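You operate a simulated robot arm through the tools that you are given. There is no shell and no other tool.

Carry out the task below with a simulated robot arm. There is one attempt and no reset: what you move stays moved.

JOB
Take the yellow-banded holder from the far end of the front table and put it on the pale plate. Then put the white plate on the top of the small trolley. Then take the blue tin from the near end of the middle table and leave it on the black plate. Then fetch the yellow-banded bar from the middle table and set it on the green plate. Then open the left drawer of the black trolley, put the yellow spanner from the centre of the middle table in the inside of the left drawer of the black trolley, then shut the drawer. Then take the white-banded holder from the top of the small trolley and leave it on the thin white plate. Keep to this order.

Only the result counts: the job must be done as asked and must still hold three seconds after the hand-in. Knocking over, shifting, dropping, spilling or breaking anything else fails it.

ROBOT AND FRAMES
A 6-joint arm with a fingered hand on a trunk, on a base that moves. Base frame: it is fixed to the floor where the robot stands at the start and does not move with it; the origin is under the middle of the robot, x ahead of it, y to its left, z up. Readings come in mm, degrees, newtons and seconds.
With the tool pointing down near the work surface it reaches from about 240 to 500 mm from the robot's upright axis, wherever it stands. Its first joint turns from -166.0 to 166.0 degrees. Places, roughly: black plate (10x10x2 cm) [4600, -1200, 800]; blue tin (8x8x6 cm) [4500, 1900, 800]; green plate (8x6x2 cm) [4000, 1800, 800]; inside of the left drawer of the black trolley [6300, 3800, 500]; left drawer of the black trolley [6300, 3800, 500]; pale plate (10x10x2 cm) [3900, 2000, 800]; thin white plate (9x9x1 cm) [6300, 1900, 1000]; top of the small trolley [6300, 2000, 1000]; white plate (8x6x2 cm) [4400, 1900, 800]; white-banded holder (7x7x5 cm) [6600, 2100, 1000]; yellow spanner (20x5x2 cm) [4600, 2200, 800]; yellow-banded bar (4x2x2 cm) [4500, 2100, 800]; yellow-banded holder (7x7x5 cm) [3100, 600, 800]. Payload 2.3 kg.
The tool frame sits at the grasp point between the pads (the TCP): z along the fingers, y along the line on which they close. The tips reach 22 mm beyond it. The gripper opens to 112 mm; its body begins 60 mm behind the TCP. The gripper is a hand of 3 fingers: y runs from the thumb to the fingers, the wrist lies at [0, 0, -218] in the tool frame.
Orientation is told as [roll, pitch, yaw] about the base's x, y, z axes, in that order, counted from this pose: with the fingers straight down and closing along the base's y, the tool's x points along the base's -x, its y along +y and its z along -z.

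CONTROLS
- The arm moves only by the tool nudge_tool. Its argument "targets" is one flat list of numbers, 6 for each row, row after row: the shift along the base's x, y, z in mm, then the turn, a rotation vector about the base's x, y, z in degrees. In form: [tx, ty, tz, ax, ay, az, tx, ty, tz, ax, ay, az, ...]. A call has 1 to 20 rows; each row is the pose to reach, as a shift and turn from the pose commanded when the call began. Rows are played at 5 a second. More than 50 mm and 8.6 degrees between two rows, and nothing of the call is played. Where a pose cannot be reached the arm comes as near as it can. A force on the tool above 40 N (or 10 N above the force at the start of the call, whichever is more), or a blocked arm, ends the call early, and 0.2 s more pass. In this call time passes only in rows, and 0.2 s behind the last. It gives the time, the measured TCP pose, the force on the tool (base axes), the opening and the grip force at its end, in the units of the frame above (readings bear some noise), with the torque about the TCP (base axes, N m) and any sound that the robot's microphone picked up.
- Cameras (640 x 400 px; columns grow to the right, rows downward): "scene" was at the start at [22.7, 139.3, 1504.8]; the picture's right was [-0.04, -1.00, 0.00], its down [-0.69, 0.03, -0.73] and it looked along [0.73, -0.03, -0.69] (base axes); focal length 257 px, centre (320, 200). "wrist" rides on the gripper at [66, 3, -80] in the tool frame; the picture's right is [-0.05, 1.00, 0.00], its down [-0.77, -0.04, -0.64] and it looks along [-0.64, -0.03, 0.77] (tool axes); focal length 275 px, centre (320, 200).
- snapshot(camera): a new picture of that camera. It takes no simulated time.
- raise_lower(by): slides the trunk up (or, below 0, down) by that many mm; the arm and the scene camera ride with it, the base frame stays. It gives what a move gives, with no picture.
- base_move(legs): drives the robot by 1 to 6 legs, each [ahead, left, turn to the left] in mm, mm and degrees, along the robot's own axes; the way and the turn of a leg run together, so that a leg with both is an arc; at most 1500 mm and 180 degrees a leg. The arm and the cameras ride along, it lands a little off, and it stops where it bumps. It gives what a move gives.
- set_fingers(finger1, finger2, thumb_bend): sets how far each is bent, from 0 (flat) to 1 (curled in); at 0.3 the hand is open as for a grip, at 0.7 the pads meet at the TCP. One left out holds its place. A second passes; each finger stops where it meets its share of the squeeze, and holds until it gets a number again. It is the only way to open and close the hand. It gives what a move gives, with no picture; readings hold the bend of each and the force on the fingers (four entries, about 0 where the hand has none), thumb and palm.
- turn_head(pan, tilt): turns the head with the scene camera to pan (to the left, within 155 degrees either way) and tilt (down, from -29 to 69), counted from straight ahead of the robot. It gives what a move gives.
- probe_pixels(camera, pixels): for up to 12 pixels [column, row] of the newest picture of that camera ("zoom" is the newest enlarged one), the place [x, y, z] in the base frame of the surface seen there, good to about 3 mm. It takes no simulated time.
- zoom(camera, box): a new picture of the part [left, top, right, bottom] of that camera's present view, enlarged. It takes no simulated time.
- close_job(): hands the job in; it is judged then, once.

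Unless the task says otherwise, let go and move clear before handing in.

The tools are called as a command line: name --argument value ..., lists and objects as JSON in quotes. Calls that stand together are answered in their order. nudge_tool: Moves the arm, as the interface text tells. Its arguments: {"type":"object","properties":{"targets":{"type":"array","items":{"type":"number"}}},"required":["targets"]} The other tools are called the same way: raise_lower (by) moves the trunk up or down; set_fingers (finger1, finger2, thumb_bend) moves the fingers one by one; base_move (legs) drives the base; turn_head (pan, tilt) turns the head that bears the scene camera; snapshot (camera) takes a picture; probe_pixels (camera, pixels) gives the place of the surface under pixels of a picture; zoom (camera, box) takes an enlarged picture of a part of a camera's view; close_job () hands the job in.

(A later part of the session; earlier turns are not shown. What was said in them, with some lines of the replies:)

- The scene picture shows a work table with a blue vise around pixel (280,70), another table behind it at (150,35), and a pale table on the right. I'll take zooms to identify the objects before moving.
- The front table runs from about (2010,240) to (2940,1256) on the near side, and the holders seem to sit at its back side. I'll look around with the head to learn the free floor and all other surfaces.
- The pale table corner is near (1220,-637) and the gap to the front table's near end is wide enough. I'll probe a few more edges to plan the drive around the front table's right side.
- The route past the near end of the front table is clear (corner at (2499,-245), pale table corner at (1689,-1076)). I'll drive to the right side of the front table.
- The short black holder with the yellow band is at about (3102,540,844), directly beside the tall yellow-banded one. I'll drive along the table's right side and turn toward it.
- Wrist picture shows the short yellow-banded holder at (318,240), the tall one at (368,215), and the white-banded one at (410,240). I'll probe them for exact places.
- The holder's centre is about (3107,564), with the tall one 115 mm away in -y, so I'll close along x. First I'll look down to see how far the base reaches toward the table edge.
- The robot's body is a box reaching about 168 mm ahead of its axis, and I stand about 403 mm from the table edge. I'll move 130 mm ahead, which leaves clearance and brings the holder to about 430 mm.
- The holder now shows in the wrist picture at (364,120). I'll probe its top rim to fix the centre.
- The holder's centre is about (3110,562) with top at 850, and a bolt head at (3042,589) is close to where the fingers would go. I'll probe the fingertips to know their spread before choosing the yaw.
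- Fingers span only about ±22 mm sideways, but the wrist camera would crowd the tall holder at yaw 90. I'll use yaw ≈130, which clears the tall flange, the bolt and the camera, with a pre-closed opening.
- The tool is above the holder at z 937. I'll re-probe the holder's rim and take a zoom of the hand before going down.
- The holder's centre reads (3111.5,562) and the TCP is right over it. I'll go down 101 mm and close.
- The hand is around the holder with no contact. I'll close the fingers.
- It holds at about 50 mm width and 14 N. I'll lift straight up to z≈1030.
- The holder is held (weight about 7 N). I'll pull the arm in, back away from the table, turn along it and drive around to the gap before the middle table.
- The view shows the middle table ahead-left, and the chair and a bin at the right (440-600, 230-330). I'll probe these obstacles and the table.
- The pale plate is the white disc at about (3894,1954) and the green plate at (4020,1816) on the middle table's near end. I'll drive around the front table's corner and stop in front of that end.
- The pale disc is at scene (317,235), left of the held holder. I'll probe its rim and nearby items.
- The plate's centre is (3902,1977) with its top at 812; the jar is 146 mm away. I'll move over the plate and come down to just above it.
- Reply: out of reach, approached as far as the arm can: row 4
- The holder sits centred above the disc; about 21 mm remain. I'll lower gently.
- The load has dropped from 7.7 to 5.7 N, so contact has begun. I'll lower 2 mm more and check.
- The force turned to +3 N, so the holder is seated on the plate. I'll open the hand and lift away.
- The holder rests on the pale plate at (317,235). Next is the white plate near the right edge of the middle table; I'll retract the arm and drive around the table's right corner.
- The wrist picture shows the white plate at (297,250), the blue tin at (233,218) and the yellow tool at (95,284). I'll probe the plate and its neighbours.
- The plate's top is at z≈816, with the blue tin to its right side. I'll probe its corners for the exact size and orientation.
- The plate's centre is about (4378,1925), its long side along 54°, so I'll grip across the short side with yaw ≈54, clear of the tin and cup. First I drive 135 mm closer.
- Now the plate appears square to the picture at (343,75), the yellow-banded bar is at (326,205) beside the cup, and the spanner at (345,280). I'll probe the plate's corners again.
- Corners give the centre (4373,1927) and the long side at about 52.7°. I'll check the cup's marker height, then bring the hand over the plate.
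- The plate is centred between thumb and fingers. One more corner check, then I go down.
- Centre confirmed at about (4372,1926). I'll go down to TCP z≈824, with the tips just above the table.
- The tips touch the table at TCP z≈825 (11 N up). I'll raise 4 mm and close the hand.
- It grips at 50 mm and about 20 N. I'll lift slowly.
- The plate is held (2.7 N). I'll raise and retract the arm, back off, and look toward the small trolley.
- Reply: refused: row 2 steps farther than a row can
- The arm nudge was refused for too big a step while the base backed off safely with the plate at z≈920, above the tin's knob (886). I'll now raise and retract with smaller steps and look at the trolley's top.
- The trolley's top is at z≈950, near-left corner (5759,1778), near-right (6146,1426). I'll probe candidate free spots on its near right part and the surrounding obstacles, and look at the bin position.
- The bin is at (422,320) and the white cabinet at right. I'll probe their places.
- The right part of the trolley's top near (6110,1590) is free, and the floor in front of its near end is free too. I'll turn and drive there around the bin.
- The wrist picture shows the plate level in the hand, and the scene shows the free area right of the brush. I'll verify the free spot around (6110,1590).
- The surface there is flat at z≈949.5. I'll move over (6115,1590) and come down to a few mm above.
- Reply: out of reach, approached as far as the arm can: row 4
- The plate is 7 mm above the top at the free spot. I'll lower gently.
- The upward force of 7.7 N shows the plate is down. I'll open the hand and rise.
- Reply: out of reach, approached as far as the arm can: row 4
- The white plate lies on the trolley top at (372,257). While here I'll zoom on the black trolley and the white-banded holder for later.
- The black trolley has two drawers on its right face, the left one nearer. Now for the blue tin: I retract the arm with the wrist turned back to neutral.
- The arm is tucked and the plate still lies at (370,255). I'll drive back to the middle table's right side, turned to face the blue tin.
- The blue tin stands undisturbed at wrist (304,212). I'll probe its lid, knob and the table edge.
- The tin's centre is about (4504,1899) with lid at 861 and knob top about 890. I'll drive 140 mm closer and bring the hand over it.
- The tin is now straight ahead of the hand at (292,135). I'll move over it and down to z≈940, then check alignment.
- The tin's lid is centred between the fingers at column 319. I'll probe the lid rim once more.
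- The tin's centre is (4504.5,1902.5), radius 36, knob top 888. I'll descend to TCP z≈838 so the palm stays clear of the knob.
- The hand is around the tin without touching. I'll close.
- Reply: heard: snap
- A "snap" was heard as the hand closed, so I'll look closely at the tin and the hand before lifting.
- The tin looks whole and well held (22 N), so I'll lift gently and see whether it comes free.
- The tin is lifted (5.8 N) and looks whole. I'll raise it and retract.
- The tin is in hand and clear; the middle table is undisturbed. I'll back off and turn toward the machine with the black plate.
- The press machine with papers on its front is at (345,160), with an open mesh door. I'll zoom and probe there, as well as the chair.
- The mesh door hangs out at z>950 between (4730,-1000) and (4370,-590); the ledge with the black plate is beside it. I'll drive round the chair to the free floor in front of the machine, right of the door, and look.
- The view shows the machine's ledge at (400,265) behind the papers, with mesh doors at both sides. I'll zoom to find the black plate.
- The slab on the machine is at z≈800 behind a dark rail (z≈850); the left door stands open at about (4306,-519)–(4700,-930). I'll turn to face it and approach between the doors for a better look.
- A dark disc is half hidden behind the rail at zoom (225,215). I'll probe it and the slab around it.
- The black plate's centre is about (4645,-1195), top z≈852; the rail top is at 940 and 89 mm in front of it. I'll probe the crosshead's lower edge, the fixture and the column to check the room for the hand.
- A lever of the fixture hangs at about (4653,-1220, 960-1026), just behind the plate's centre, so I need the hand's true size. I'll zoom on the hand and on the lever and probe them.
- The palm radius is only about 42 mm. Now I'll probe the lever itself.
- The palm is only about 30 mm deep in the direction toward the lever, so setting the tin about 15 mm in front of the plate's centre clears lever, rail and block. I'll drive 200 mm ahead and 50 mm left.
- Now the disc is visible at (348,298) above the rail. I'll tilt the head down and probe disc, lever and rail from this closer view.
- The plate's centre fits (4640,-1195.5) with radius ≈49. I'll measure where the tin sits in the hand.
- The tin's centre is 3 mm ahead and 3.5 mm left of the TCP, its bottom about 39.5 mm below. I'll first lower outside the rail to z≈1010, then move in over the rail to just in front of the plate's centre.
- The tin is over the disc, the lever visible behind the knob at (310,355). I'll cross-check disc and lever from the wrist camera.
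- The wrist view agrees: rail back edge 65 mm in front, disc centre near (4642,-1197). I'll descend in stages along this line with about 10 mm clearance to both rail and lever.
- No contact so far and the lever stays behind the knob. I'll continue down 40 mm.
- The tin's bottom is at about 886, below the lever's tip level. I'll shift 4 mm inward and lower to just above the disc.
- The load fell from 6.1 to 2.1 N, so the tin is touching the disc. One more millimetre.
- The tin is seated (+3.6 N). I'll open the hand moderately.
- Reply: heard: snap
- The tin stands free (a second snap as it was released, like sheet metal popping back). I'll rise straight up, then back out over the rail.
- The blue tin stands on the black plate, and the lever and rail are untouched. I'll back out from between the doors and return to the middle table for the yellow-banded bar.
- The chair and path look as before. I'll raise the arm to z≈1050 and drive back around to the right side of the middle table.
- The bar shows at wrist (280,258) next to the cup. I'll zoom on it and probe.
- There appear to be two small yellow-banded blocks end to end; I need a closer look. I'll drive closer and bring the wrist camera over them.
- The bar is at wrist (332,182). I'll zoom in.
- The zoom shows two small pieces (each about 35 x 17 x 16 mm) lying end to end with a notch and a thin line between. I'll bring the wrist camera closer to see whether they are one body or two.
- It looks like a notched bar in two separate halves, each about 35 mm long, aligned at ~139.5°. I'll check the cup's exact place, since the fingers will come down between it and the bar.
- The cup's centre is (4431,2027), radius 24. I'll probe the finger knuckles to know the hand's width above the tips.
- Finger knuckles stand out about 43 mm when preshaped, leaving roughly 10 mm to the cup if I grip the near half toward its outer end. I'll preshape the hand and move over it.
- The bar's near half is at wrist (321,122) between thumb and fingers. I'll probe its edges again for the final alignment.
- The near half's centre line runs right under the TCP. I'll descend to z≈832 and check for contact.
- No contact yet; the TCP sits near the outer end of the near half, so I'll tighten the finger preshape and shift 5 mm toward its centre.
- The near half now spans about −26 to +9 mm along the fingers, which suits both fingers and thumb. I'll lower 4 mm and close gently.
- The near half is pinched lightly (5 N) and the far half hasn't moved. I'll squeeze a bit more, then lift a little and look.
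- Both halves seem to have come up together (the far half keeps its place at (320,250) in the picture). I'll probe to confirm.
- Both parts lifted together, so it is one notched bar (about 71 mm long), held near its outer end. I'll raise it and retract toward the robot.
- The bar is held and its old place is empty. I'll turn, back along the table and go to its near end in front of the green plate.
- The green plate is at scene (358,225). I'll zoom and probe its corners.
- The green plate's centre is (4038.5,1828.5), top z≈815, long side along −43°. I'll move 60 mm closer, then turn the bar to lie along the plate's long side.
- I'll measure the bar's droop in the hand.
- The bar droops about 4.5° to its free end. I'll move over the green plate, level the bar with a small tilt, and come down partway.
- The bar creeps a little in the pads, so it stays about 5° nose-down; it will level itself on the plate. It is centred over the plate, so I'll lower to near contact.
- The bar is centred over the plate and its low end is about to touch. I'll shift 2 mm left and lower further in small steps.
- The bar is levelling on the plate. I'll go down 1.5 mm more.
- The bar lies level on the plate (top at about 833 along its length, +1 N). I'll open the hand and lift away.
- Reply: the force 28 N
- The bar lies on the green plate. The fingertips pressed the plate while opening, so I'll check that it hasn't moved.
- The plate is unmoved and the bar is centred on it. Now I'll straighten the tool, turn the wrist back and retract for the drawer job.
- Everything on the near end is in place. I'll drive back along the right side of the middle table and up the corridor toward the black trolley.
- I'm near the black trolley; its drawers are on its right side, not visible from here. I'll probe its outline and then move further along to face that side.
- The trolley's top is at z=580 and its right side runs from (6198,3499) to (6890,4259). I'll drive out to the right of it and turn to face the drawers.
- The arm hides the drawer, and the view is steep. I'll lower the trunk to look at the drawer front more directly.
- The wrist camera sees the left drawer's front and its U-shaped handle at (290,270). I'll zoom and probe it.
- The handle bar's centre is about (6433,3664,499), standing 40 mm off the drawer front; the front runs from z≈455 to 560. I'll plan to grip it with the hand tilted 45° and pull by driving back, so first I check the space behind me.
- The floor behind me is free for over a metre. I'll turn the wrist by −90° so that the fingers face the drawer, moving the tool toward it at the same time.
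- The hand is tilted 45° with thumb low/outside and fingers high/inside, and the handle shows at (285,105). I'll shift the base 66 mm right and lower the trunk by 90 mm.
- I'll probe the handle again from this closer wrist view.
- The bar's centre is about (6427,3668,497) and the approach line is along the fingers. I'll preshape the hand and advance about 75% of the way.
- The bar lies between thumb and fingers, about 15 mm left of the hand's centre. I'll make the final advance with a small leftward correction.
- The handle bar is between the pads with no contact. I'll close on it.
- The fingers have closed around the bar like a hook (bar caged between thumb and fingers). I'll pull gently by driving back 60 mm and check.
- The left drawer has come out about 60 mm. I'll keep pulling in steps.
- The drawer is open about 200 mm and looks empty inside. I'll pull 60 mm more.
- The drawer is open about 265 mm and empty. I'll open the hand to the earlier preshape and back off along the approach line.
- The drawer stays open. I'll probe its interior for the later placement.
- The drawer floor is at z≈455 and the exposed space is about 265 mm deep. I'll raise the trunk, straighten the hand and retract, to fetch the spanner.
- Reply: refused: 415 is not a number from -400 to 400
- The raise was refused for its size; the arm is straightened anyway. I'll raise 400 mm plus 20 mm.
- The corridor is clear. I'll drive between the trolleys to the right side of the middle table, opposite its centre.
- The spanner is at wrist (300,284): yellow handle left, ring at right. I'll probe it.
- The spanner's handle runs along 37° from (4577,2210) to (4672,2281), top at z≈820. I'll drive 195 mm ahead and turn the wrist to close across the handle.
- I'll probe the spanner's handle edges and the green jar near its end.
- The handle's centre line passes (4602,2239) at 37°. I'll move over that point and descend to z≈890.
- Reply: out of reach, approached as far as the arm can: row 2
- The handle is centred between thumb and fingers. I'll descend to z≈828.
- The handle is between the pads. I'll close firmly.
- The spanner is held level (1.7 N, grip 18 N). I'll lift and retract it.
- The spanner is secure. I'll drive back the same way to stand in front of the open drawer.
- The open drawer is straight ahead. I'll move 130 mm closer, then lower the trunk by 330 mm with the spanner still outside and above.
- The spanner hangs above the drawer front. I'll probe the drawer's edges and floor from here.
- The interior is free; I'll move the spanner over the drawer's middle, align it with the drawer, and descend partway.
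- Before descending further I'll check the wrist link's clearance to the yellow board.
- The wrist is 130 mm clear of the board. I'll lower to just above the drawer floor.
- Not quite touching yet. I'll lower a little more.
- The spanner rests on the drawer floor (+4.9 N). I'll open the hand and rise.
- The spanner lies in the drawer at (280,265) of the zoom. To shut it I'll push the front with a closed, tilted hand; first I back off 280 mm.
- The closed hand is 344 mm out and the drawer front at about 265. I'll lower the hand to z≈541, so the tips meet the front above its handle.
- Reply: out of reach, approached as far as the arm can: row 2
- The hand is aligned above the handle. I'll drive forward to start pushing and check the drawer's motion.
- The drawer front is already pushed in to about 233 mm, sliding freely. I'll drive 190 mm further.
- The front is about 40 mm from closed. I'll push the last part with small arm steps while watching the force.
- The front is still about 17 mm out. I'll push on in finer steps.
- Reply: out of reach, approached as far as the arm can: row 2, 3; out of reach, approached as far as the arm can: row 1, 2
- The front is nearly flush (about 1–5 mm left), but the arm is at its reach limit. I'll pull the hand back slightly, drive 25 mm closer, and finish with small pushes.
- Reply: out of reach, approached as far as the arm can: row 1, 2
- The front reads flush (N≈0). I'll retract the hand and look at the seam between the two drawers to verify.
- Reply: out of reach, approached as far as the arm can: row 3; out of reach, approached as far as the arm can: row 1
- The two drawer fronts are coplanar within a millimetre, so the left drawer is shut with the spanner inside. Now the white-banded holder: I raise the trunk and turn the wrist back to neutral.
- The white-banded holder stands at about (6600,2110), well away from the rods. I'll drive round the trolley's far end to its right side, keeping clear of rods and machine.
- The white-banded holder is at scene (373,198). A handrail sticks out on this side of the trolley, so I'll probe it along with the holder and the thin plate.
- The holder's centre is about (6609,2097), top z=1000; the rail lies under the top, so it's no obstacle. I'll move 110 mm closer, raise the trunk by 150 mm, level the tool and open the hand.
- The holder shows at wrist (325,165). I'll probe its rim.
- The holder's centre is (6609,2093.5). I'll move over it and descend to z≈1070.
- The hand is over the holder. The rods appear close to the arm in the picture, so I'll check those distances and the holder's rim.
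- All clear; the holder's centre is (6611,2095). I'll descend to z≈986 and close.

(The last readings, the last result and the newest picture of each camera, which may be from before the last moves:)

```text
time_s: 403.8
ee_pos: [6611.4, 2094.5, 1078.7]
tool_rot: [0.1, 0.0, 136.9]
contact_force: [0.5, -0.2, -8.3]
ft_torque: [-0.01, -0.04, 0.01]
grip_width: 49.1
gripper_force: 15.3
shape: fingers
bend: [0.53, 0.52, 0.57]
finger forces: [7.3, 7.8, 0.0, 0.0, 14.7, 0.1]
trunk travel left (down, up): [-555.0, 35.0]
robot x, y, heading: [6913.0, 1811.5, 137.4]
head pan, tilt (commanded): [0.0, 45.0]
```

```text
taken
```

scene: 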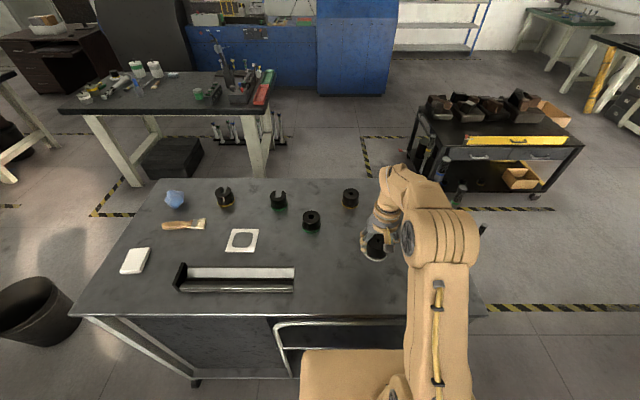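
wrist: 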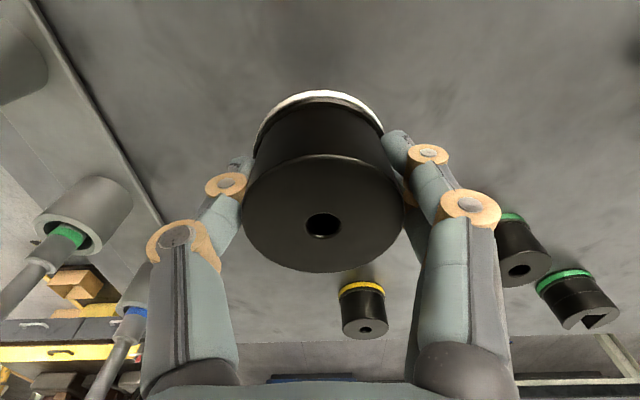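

The holder is in hand (8.3 N). I'll raise the trunk 30 mm and slide left along the trolley to the thin white plate.

raise_lower --by 30

base_move --legs '[[0, 395, 0]]'

turn_head --pan 0 --tilt 55

snapshot --camera "scene"

snapshot --camera "wrist"

```text
time_s: 404.5
ee_pos: [6609.8, 2093.7, 1107.2]
tool_rot: [0.0, 0.1, 136.9]
contact_force: [0.0, 0.9, -8.6]
ft_torque: [0.01, -0.02, -0.01]
grip_width: 49.1
gripper_force: 14.8
shape: fingers
bend: [0.53, 0.52, 0.57]
finger forces: [7.3, 7.7, 0.0, 0.1, 14.7, 0.0]
trunk travel left (down, up): [-585.0, 5.0]
robot x, y, heading: [6908.2, 1804.3, 137.8]
head pan, tilt (commanded): [0.0, 45.0]
```

```text
time_s: 407.0
ee_pos: [6344.3, 1802.6, 1107.2]
tool_rot: [0.0, 0.0, 136.9]
contact_force: [-0.7, 0.1, -8.1]
ft_torque: [0.01, 0.01, 0.01]
grip_width: 49.3
gripper_force: 15.4
shape: fingers
bend: [0.53, 0.52, 0.57]
finger forces: [7.3, 7.7, 0.0, 0.1, 14.6, 0.0]
trunk travel left (down, up): [-585.0, 5.0]
robot x, y, heading: [6642.4, 1521.0, 137.8]
head pan, tilt (commanded): [0.0, 45.0]
```

```text
time_s: 407.7
ee_pos: [6344.7, 1802.9, 1107.3]
tool_rot: [0.0, 0.1, 136.8]
contact_force: [0.1, -0.2, -8.4]
ft_torque: [-0.03, -0.02, -0.02]
grip_width: 49.0
gripper_force: 14.7
shape: fingers
bend: [0.53, 0.52, 0.57]
finger forces: [7.2, 7.8, 0.0, 0.0, 14.6, 0.1]
trunk travel left (down, up): [-585.0, 5.0]
robot x, y, heading: [6646.6, 1515.1, 137.7]
head pan, tilt (commanded): [0.0, 55.0]
```

```text
taken
```

scene: 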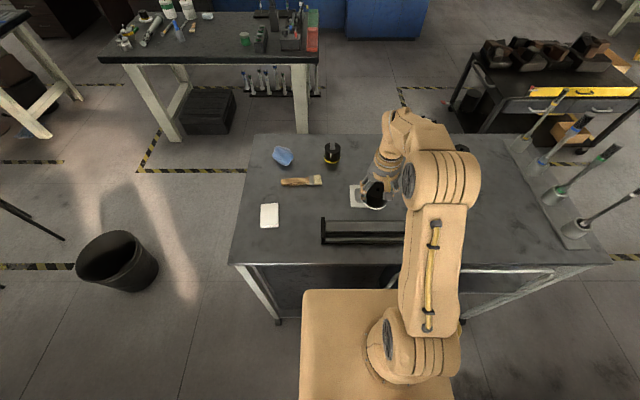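

```text
taken
```

wrist: 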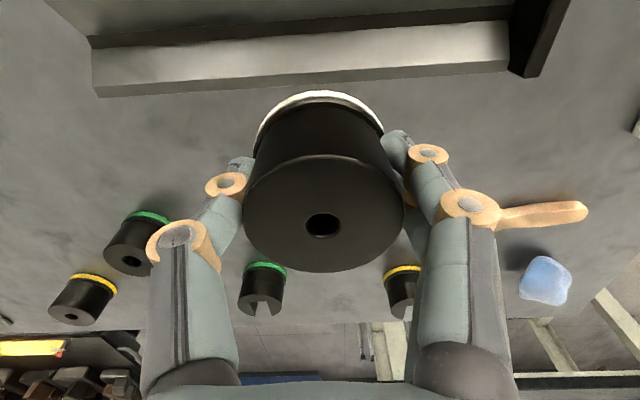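

zoom --camera "scene" --box '[310, 140, 450, 260]'

probe_pixels --camera "zoom" --pixels '[[128, 150], [128, 220], [160, 215], [135, 185], [200, 225], [245, 215], [150, 155], [60, 270], [60, 295], [200, 330]]'

```text
3.33 times, centred on (380, 200) of scene
```

zoom: 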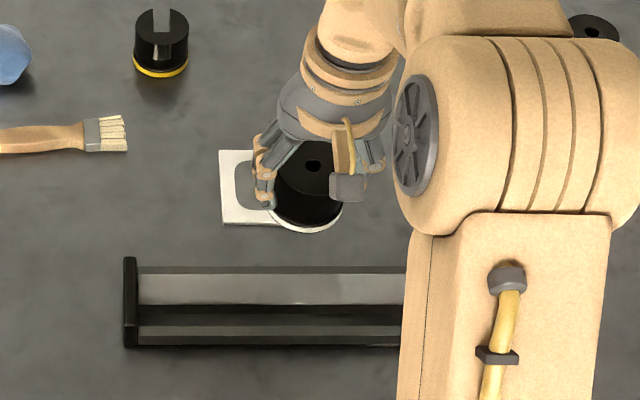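

```text
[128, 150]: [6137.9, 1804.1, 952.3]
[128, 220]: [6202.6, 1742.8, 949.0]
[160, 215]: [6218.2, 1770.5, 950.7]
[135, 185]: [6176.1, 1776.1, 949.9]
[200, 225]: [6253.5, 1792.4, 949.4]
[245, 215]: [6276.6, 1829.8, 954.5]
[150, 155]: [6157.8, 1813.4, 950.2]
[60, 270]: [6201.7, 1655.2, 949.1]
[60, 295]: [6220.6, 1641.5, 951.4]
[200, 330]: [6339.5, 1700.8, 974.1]
```

The plate is half hidden by the held holder. I'll move the hand aside to the right to see the whole plate.

nudge_tool --targets '[30, 32, 0, 0, 0, 0, 60, 64, 0, 0, 0, 0, 85, 91, 0, 0, 0, 0]'

zoom --camera "scene" --box '[320, 160, 420, 230]'

snapshot --camera "wrist"

```text
time_s: 408.5
ee_pos: [6432.2, 1895.0, 1106.7]
tool_rot: [0.1, 0.1, 136.7]
contact_force: [0.7, 0.1, -7.7]
ft_torque: [-0.01, 0.01, 0.0]
grip_width: 48.9
gripper_force: 15.1
shape: fingers
bend: [0.53, 0.52, 0.58]
finger forces: [7.3, 7.6, 0.0, 0.1, 14.5, 0.1]
trunk travel left (down, up): [-585.0, 5.0]
robot x, y, heading: [6642.3, 1514.3, 137.8]
head pan, tilt (commanded): [0.0, 55.0]
```

```text
5.71 times, centred on (370, 195) of scene
```

zoom: 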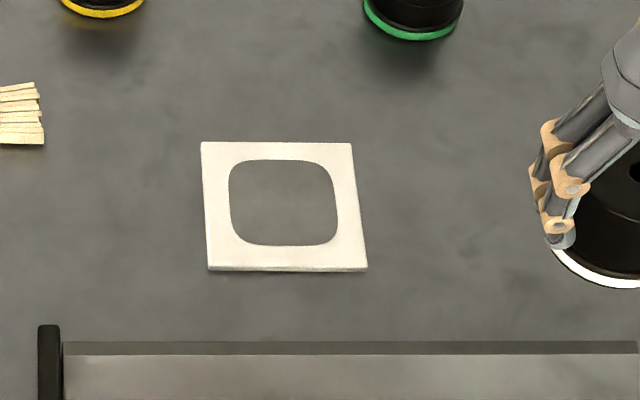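

```text
taken
```

wrist: 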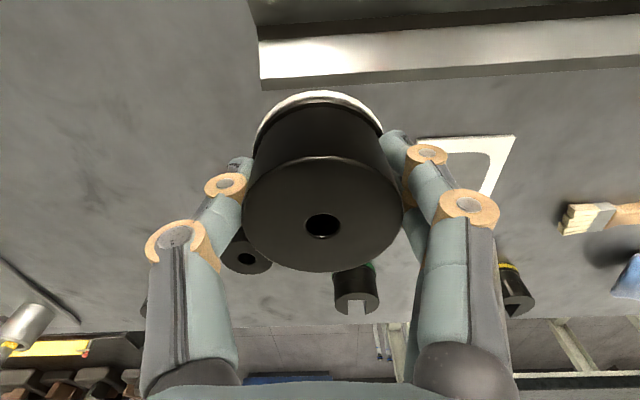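

probe_pixels --camera "zoom" --pixels '[[206, 147], [348, 147], [360, 264], [212, 265], [282, 203], [240, 203], [330, 203], [282, 150], [288, 258], [282, 170], [285, 238], [100, 330]]'

```text
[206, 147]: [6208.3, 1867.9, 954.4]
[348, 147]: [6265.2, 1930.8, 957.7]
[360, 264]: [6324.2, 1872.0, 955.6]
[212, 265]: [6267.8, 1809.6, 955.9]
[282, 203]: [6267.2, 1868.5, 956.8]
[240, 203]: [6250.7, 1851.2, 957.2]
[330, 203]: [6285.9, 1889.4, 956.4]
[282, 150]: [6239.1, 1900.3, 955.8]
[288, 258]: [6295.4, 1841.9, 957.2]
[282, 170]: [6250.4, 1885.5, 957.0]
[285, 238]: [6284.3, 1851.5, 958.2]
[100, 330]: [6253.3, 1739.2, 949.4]
```

The plate's centre is (6266.4,1870.1) with its top at z≈956.5. I'll drive 65 mm closer, then bring the holder over it.

base_move --legs '[[65, 0, 0]]'

```text
time_s: 409.5
ee_pos: [6380.2, 1938.3, 1107.0]
tool_rot: [0.1, 0.1, 136.9]
contact_force: [-1.0, 1.1, -8.4]
ft_torque: [-0.02, -0.07, 0.0]
grip_width: 48.9
gripper_force: 14.7
shape: fingers
bend: [0.53, 0.52, 0.58]
finger forces: [7.3, 7.6, 0.0, 0.0, 14.5, 0.0]
trunk travel left (down, up): [-585.0, 5.0]
robot x, y, heading: [6596.0, 1557.9, 137.6]
head pan, tilt (commanded): [0.0, 55.0]
```

nudge_tool --targets '[-38, -23, 0, 0, 0, 0, -76, -46, 0, 0, 0, 0, -113.8, -68.2, 0, 0, 0, 0, -113.8, -68.2, -40, 0, 0, 0, -113.8, -68.2, -75, 0, 0, 0, -113.8, -68.2, -97, 0, 0, 0]'

zoom --camera "scene" --box '[310, 150, 450, 260]'

snapshot --camera "wrist"

```text
time_s: 410.9
ee_pos: [6266.5, 1870.5, 1010.1]
tool_rot: [0.0, 0.0, 136.8]
contact_force: [-0.2, 0.4, -7.4]
ft_torque: [0.0, -0.03, -0.04]
grip_width: 49.0
gripper_force: 15.0
shape: fingers
bend: [0.53, 0.52, 0.58]
finger forces: [7.3, 8.0, 0.0, 0.0, 14.6, 0.0]
trunk travel left (down, up): [-585.0, 5.0]
robot x, y, heading: [6597.3, 1559.8, 137.8]
head pan, tilt (commanded): [0.0, 55.0]
```

```text
3.64 times, centred on (380, 205) of scene
```

zoom: 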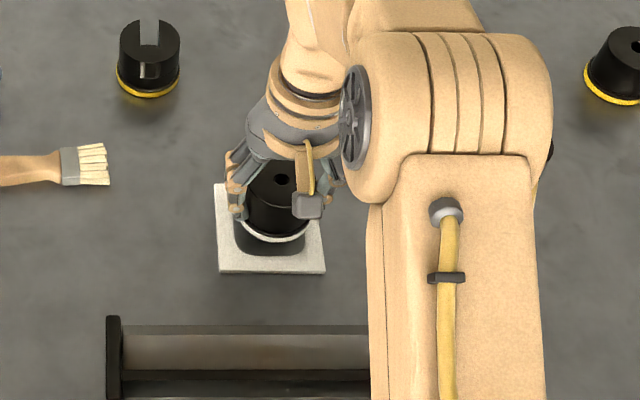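

```text
taken
```

wrist: 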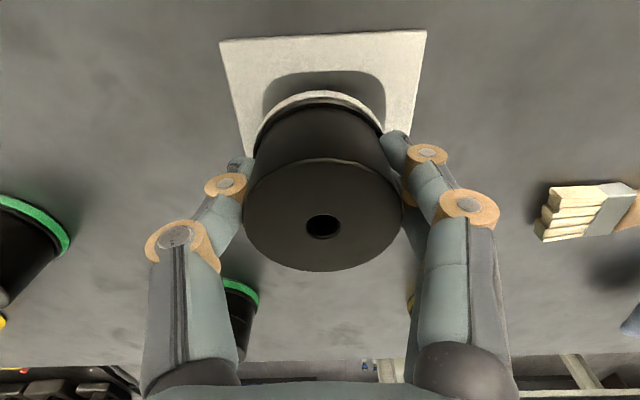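

The holder is centred over the plate. I'll lower it gently onto it.

nudge_tool --targets '[0, 0, -6, 0, 0, 0, 0, 0, -10, 0, 0, 0, 0, 0, -13, 0, 0, 0]'

nudge_tool --targets '[0, 0, -0.8, 0, 0, 0, 0, 0, -1.6, 0, 0, 0]'

```text
time_s: 411.7
ee_pos: [6268.0, 1869.8, 996.9]
tool_rot: [0.0, 0.1, 136.8]
contact_force: [0.7, 0.4, -8.1]
ft_torque: [-0.02, -0.06, 0.02]
grip_width: 48.8
gripper_force: 14.9
shape: fingers
bend: [0.53, 0.52, 0.58]
finger forces: [7.2, 7.9, 0.1, 0.1, 14.5, 0.0]
trunk travel left (down, up): [-585.0, 5.0]
robot x, y, heading: [6596.1, 1555.2, 137.6]
head pan, tilt (commanded): [0.0, 55.0]
```

```text
time_s: 412.3
ee_pos: [6267.8, 1869.6, 994.9]
tool_rot: [0.0, 0.0, 136.8]
contact_force: [0.6, -0.4, -6.8]
ft_torque: [0.04, 0.01, 0.0]
grip_width: 48.8
gripper_force: 15.1
shape: fingers
bend: [0.53, 0.52, 0.58]
finger forces: [7.1, 8.0, 0.1, 0.1, 14.7, 0.0]
trunk travel left (down, up): [-585.0, 5.0]
robot x, y, heading: [6598.5, 1558.8, 137.8]
head pan, tilt (commanded): [0.0, 55.0]
```

nudge_tool --targets '[0, 0, -1, 0, 0, 0, 0, 0, -2, 0, 0, 0]'

```text
time_s: 412.9
ee_pos: [6268.7, 1870.0, 994.6]
tool_rot: [0.0, -0.1, 136.8]
contact_force: [1.3, 1.3, -1.4]
ft_torque: [-0.09, 0.11, 0.01]
grip_width: 48.9
gripper_force: 15.2
shape: fingers
bend: [0.53, 0.52, 0.58]
finger forces: [7.2, 7.8, 0.0, 0.1, 15.8, 0.0]
trunk travel left (down, up): [-585.0, 5.0]
robot x, y, heading: [6593.2, 1560.4, 137.8]
head pan, tilt (commanded): [0.0, 55.0]
```

The load is nearly off the hand. One more millimetre, then I release.

nudge_tool --targets '[0, 0, -1.2, 0, 0, 0]'

set_fingers --finger1 0.38 --finger2 0.38 --thumb_bend 0.38

nudge_tool --targets '[0, 0, 15, 0, 0, 0, 0, 0, 45, 0, 0, 0, 0, 0, 90, 0, 0, 0, 0, 0, 125, 0, 0, 0]'

snapshot --camera "wrist"

snapshot --camera "scene"

```text
time_s: 413.3
ee_pos: [6269.2, 1869.3, 993.6]
tool_rot: [0.0, -0.1, 136.9]
contact_force: [-0.5, 0.6, 6.8]
ft_torque: [-0.04, 0.13, 0.02]
grip_width: 48.6
gripper_force: 15.5
shape: fingers
bend: [0.53, 0.52, 0.58]
finger forces: [7.4, 8.3, 0.0, 0.0, 15.5, 0.0]
trunk travel left (down, up): [-585.0, 5.0]
robot x, y, heading: [6597.6, 1561.4, 137.6]
head pan, tilt (commanded): [0.0, 55.0]
```

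```text
time_s: 414.3
ee_pos: [6269.1, 1869.7, 993.5]
tool_rot: [0.0, 0.0, 136.8]
contact_force: [0.1, -0.2, 0.1]
ft_torque: [0.03, 0.03, 0.0]
grip_width: 88.8
gripper_force: 0.0
shape: fingers
bend: [0.38, 0.38, 0.38]
finger forces: [0.0, 0.0, 0.1, 0.0, 0.1, 0.0]
trunk travel left (down, up): [-585.0, 5.0]
robot x, y, heading: [6597.0, 1561.4, 137.9]
head pan, tilt (commanded): [0.0, 55.0]
```

```text
time_s: 415.3
ee_pos: [6268.4, 1869.1, 1117.6]
tool_rot: [0.0, 0.0, 136.7]
contact_force: [-0.4, 0.2, 0.3]
ft_torque: [-0.01, -0.01, -0.01]
grip_width: 89.0
gripper_force: 0.1
shape: fingers
bend: [0.38, 0.38, 0.38]
finger forces: [0.0, 0.0, 0.0, 0.0, 0.0, 0.0]
trunk travel left (down, up): [-585.0, 5.0]
robot x, y, heading: [6597.8, 1562.0, 137.5]
head pan, tilt (commanded): [0.0, 55.0]
```

```text
taken
```

wrist: 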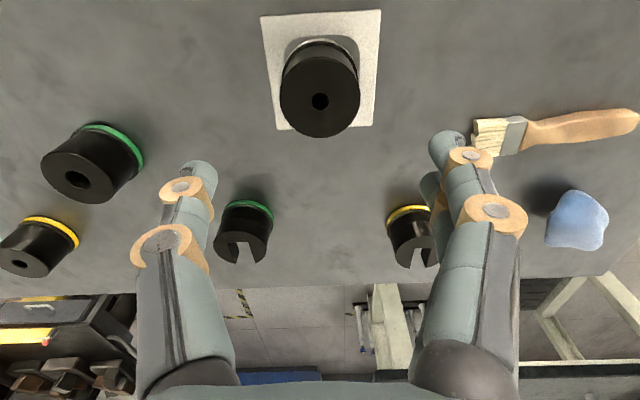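

```text
taken
```

scene: 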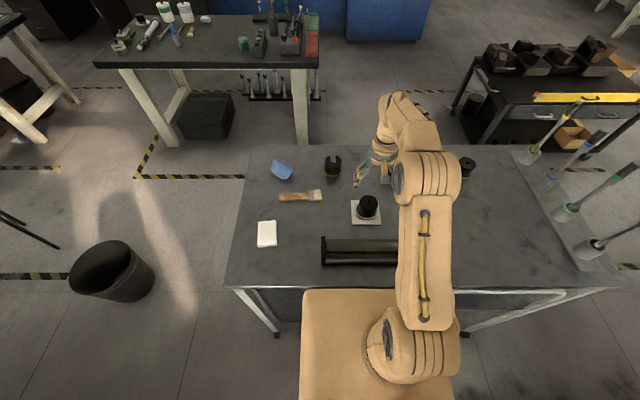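

The white-banded holder stands on the thin white plate at scene (367,208). I'll retract the arm and back away, then check the rest once more.

nudge_tool --targets '[30, -28, 20, 0, 0, 0, 62, -57, 30, 0, 0, 0, 95, -87, 30, 0, 0, 0, 120, -110, 30, 0, 0, 0]'

base_move --legs '[[-150, 0, 0]]'

turn_head --pan 10 --tilt 35

snapshot --camera "scene"

zoom --camera "scene" --box '[180, 140, 460, 330]'

zoom --camera "scene" --box '[60, 30, 330, 160]'

```text
time_s: 416.3
ee_pos: [6388.9, 1758.5, 1148.0]
tool_rot: [-0.1, -0.1, 136.8]
contact_force: [-0.3, 0.2, 0.2]
ft_torque: [0.02, -0.01, 0.0]
grip_width: 88.7
gripper_force: 0.0
shape: fingers
bend: [0.38, 0.38, 0.38]
finger forces: [0.0, 0.1, 0.0, 0.1, 0.0, 0.0]
trunk travel left (down, up): [-585.0, 5.0]
robot x, y, heading: [6598.0, 1558.0, 137.6]
head pan, tilt (commanded): [0.0, 55.0]
```

```text
time_s: 417.7
ee_pos: [6496.7, 1659.6, 1149.2]
tool_rot: [0.1, 0.0, 136.9]
contact_force: [-1.1, 0.0, 0.9]
ft_torque: [0.03, 0.0, -0.01]
grip_width: 89.0
gripper_force: 0.1
shape: fingers
bend: [0.38, 0.38, 0.38]
finger forces: [0.0, 0.0, 0.0, 0.1, 0.0, 0.0]
trunk travel left (down, up): [-585.0, 5.0]
robot x, y, heading: [6705.4, 1463.8, 137.7]
head pan, tilt (commanded): [0.0, 55.0]
```

```text
time_s: 418.5
ee_pos: [6496.0, 1659.9, 1148.0]
tool_rot: [0.0, -0.1, 137.0]
contact_force: [-0.3, 0.8, -1.0]
ft_torque: [-0.01, -0.03, -0.02]
grip_width: 89.1
gripper_force: 0.0
shape: fingers
bend: [0.38, 0.38, 0.38]
finger forces: [0.0, 0.1, 0.0, 0.0, 0.0, 0.1]
trunk travel left (down, up): [-585.0, 5.0]
robot x, y, heading: [6700.9, 1460.6, 137.9]
head pan, tilt (commanded): [10.0, 35.0]
```

```text
taken
```

scene: 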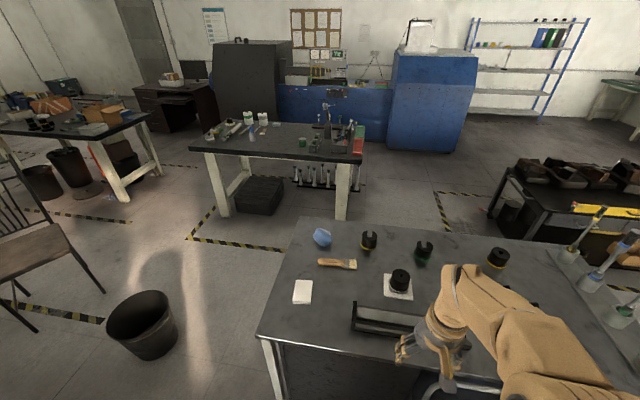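

```text
2.11 times, centred on (320, 235) of scene
```

zoom: 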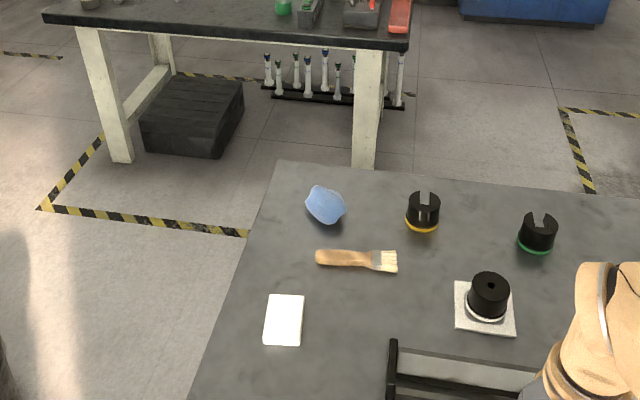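

```text
2.37 times, centred on (195, 95) of scene
```

zoom: 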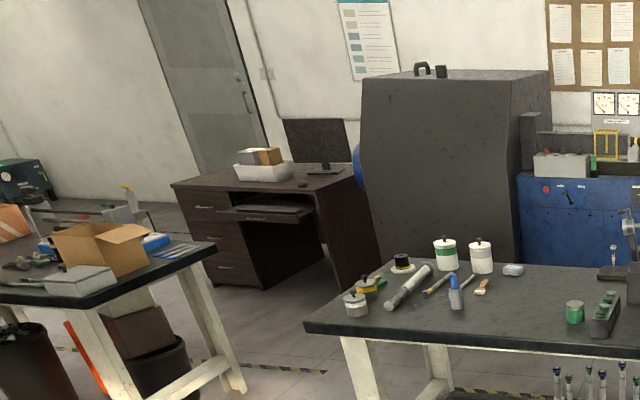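

The holder stands on the thin white plate, the white plate lies on the trolley, and the middle table's items are in place; hand and robot are clear of everything. I'll hand the job in.

close_job

```text
The job is handed in.
```

I carried out all six steps in the order given and handed the job in. The system only confirmed receipt, so I don't know the verdict.

- **Yellow-banded holder:** it stands on the pale plate.
- **White plate:** it lies on top of the small trolley, near the front right.
- **Blue tin:** it stands on the black plate, about 15 mm toward the front. I kept it off centre because a lever hangs just behind the plate's middle. I heard a snap when gripping it and another when releasing it; the tin looked whole in the pictures.
- **Yellow-banded bar:** it lies along the green plate. It is about 70 mm long rather than the 4 cm listed. It looks like two banded halves with a notch between them, and both lifted and moved together as one piece. The fingertips pressed on the plate while letting go, but my measurements showed no shift.
- **Yellow spanner:** it is in the left drawer of the black trolley. The drawer front measured level with the neighbouring drawer after I closed it.
- **White-banded holder:** it stands on the thin white plate.

I saw nothing knocked over or moved by accident. I did not go back to check the tin at the end. I also only saw the green plate from a distance, where the middle table looked in order.
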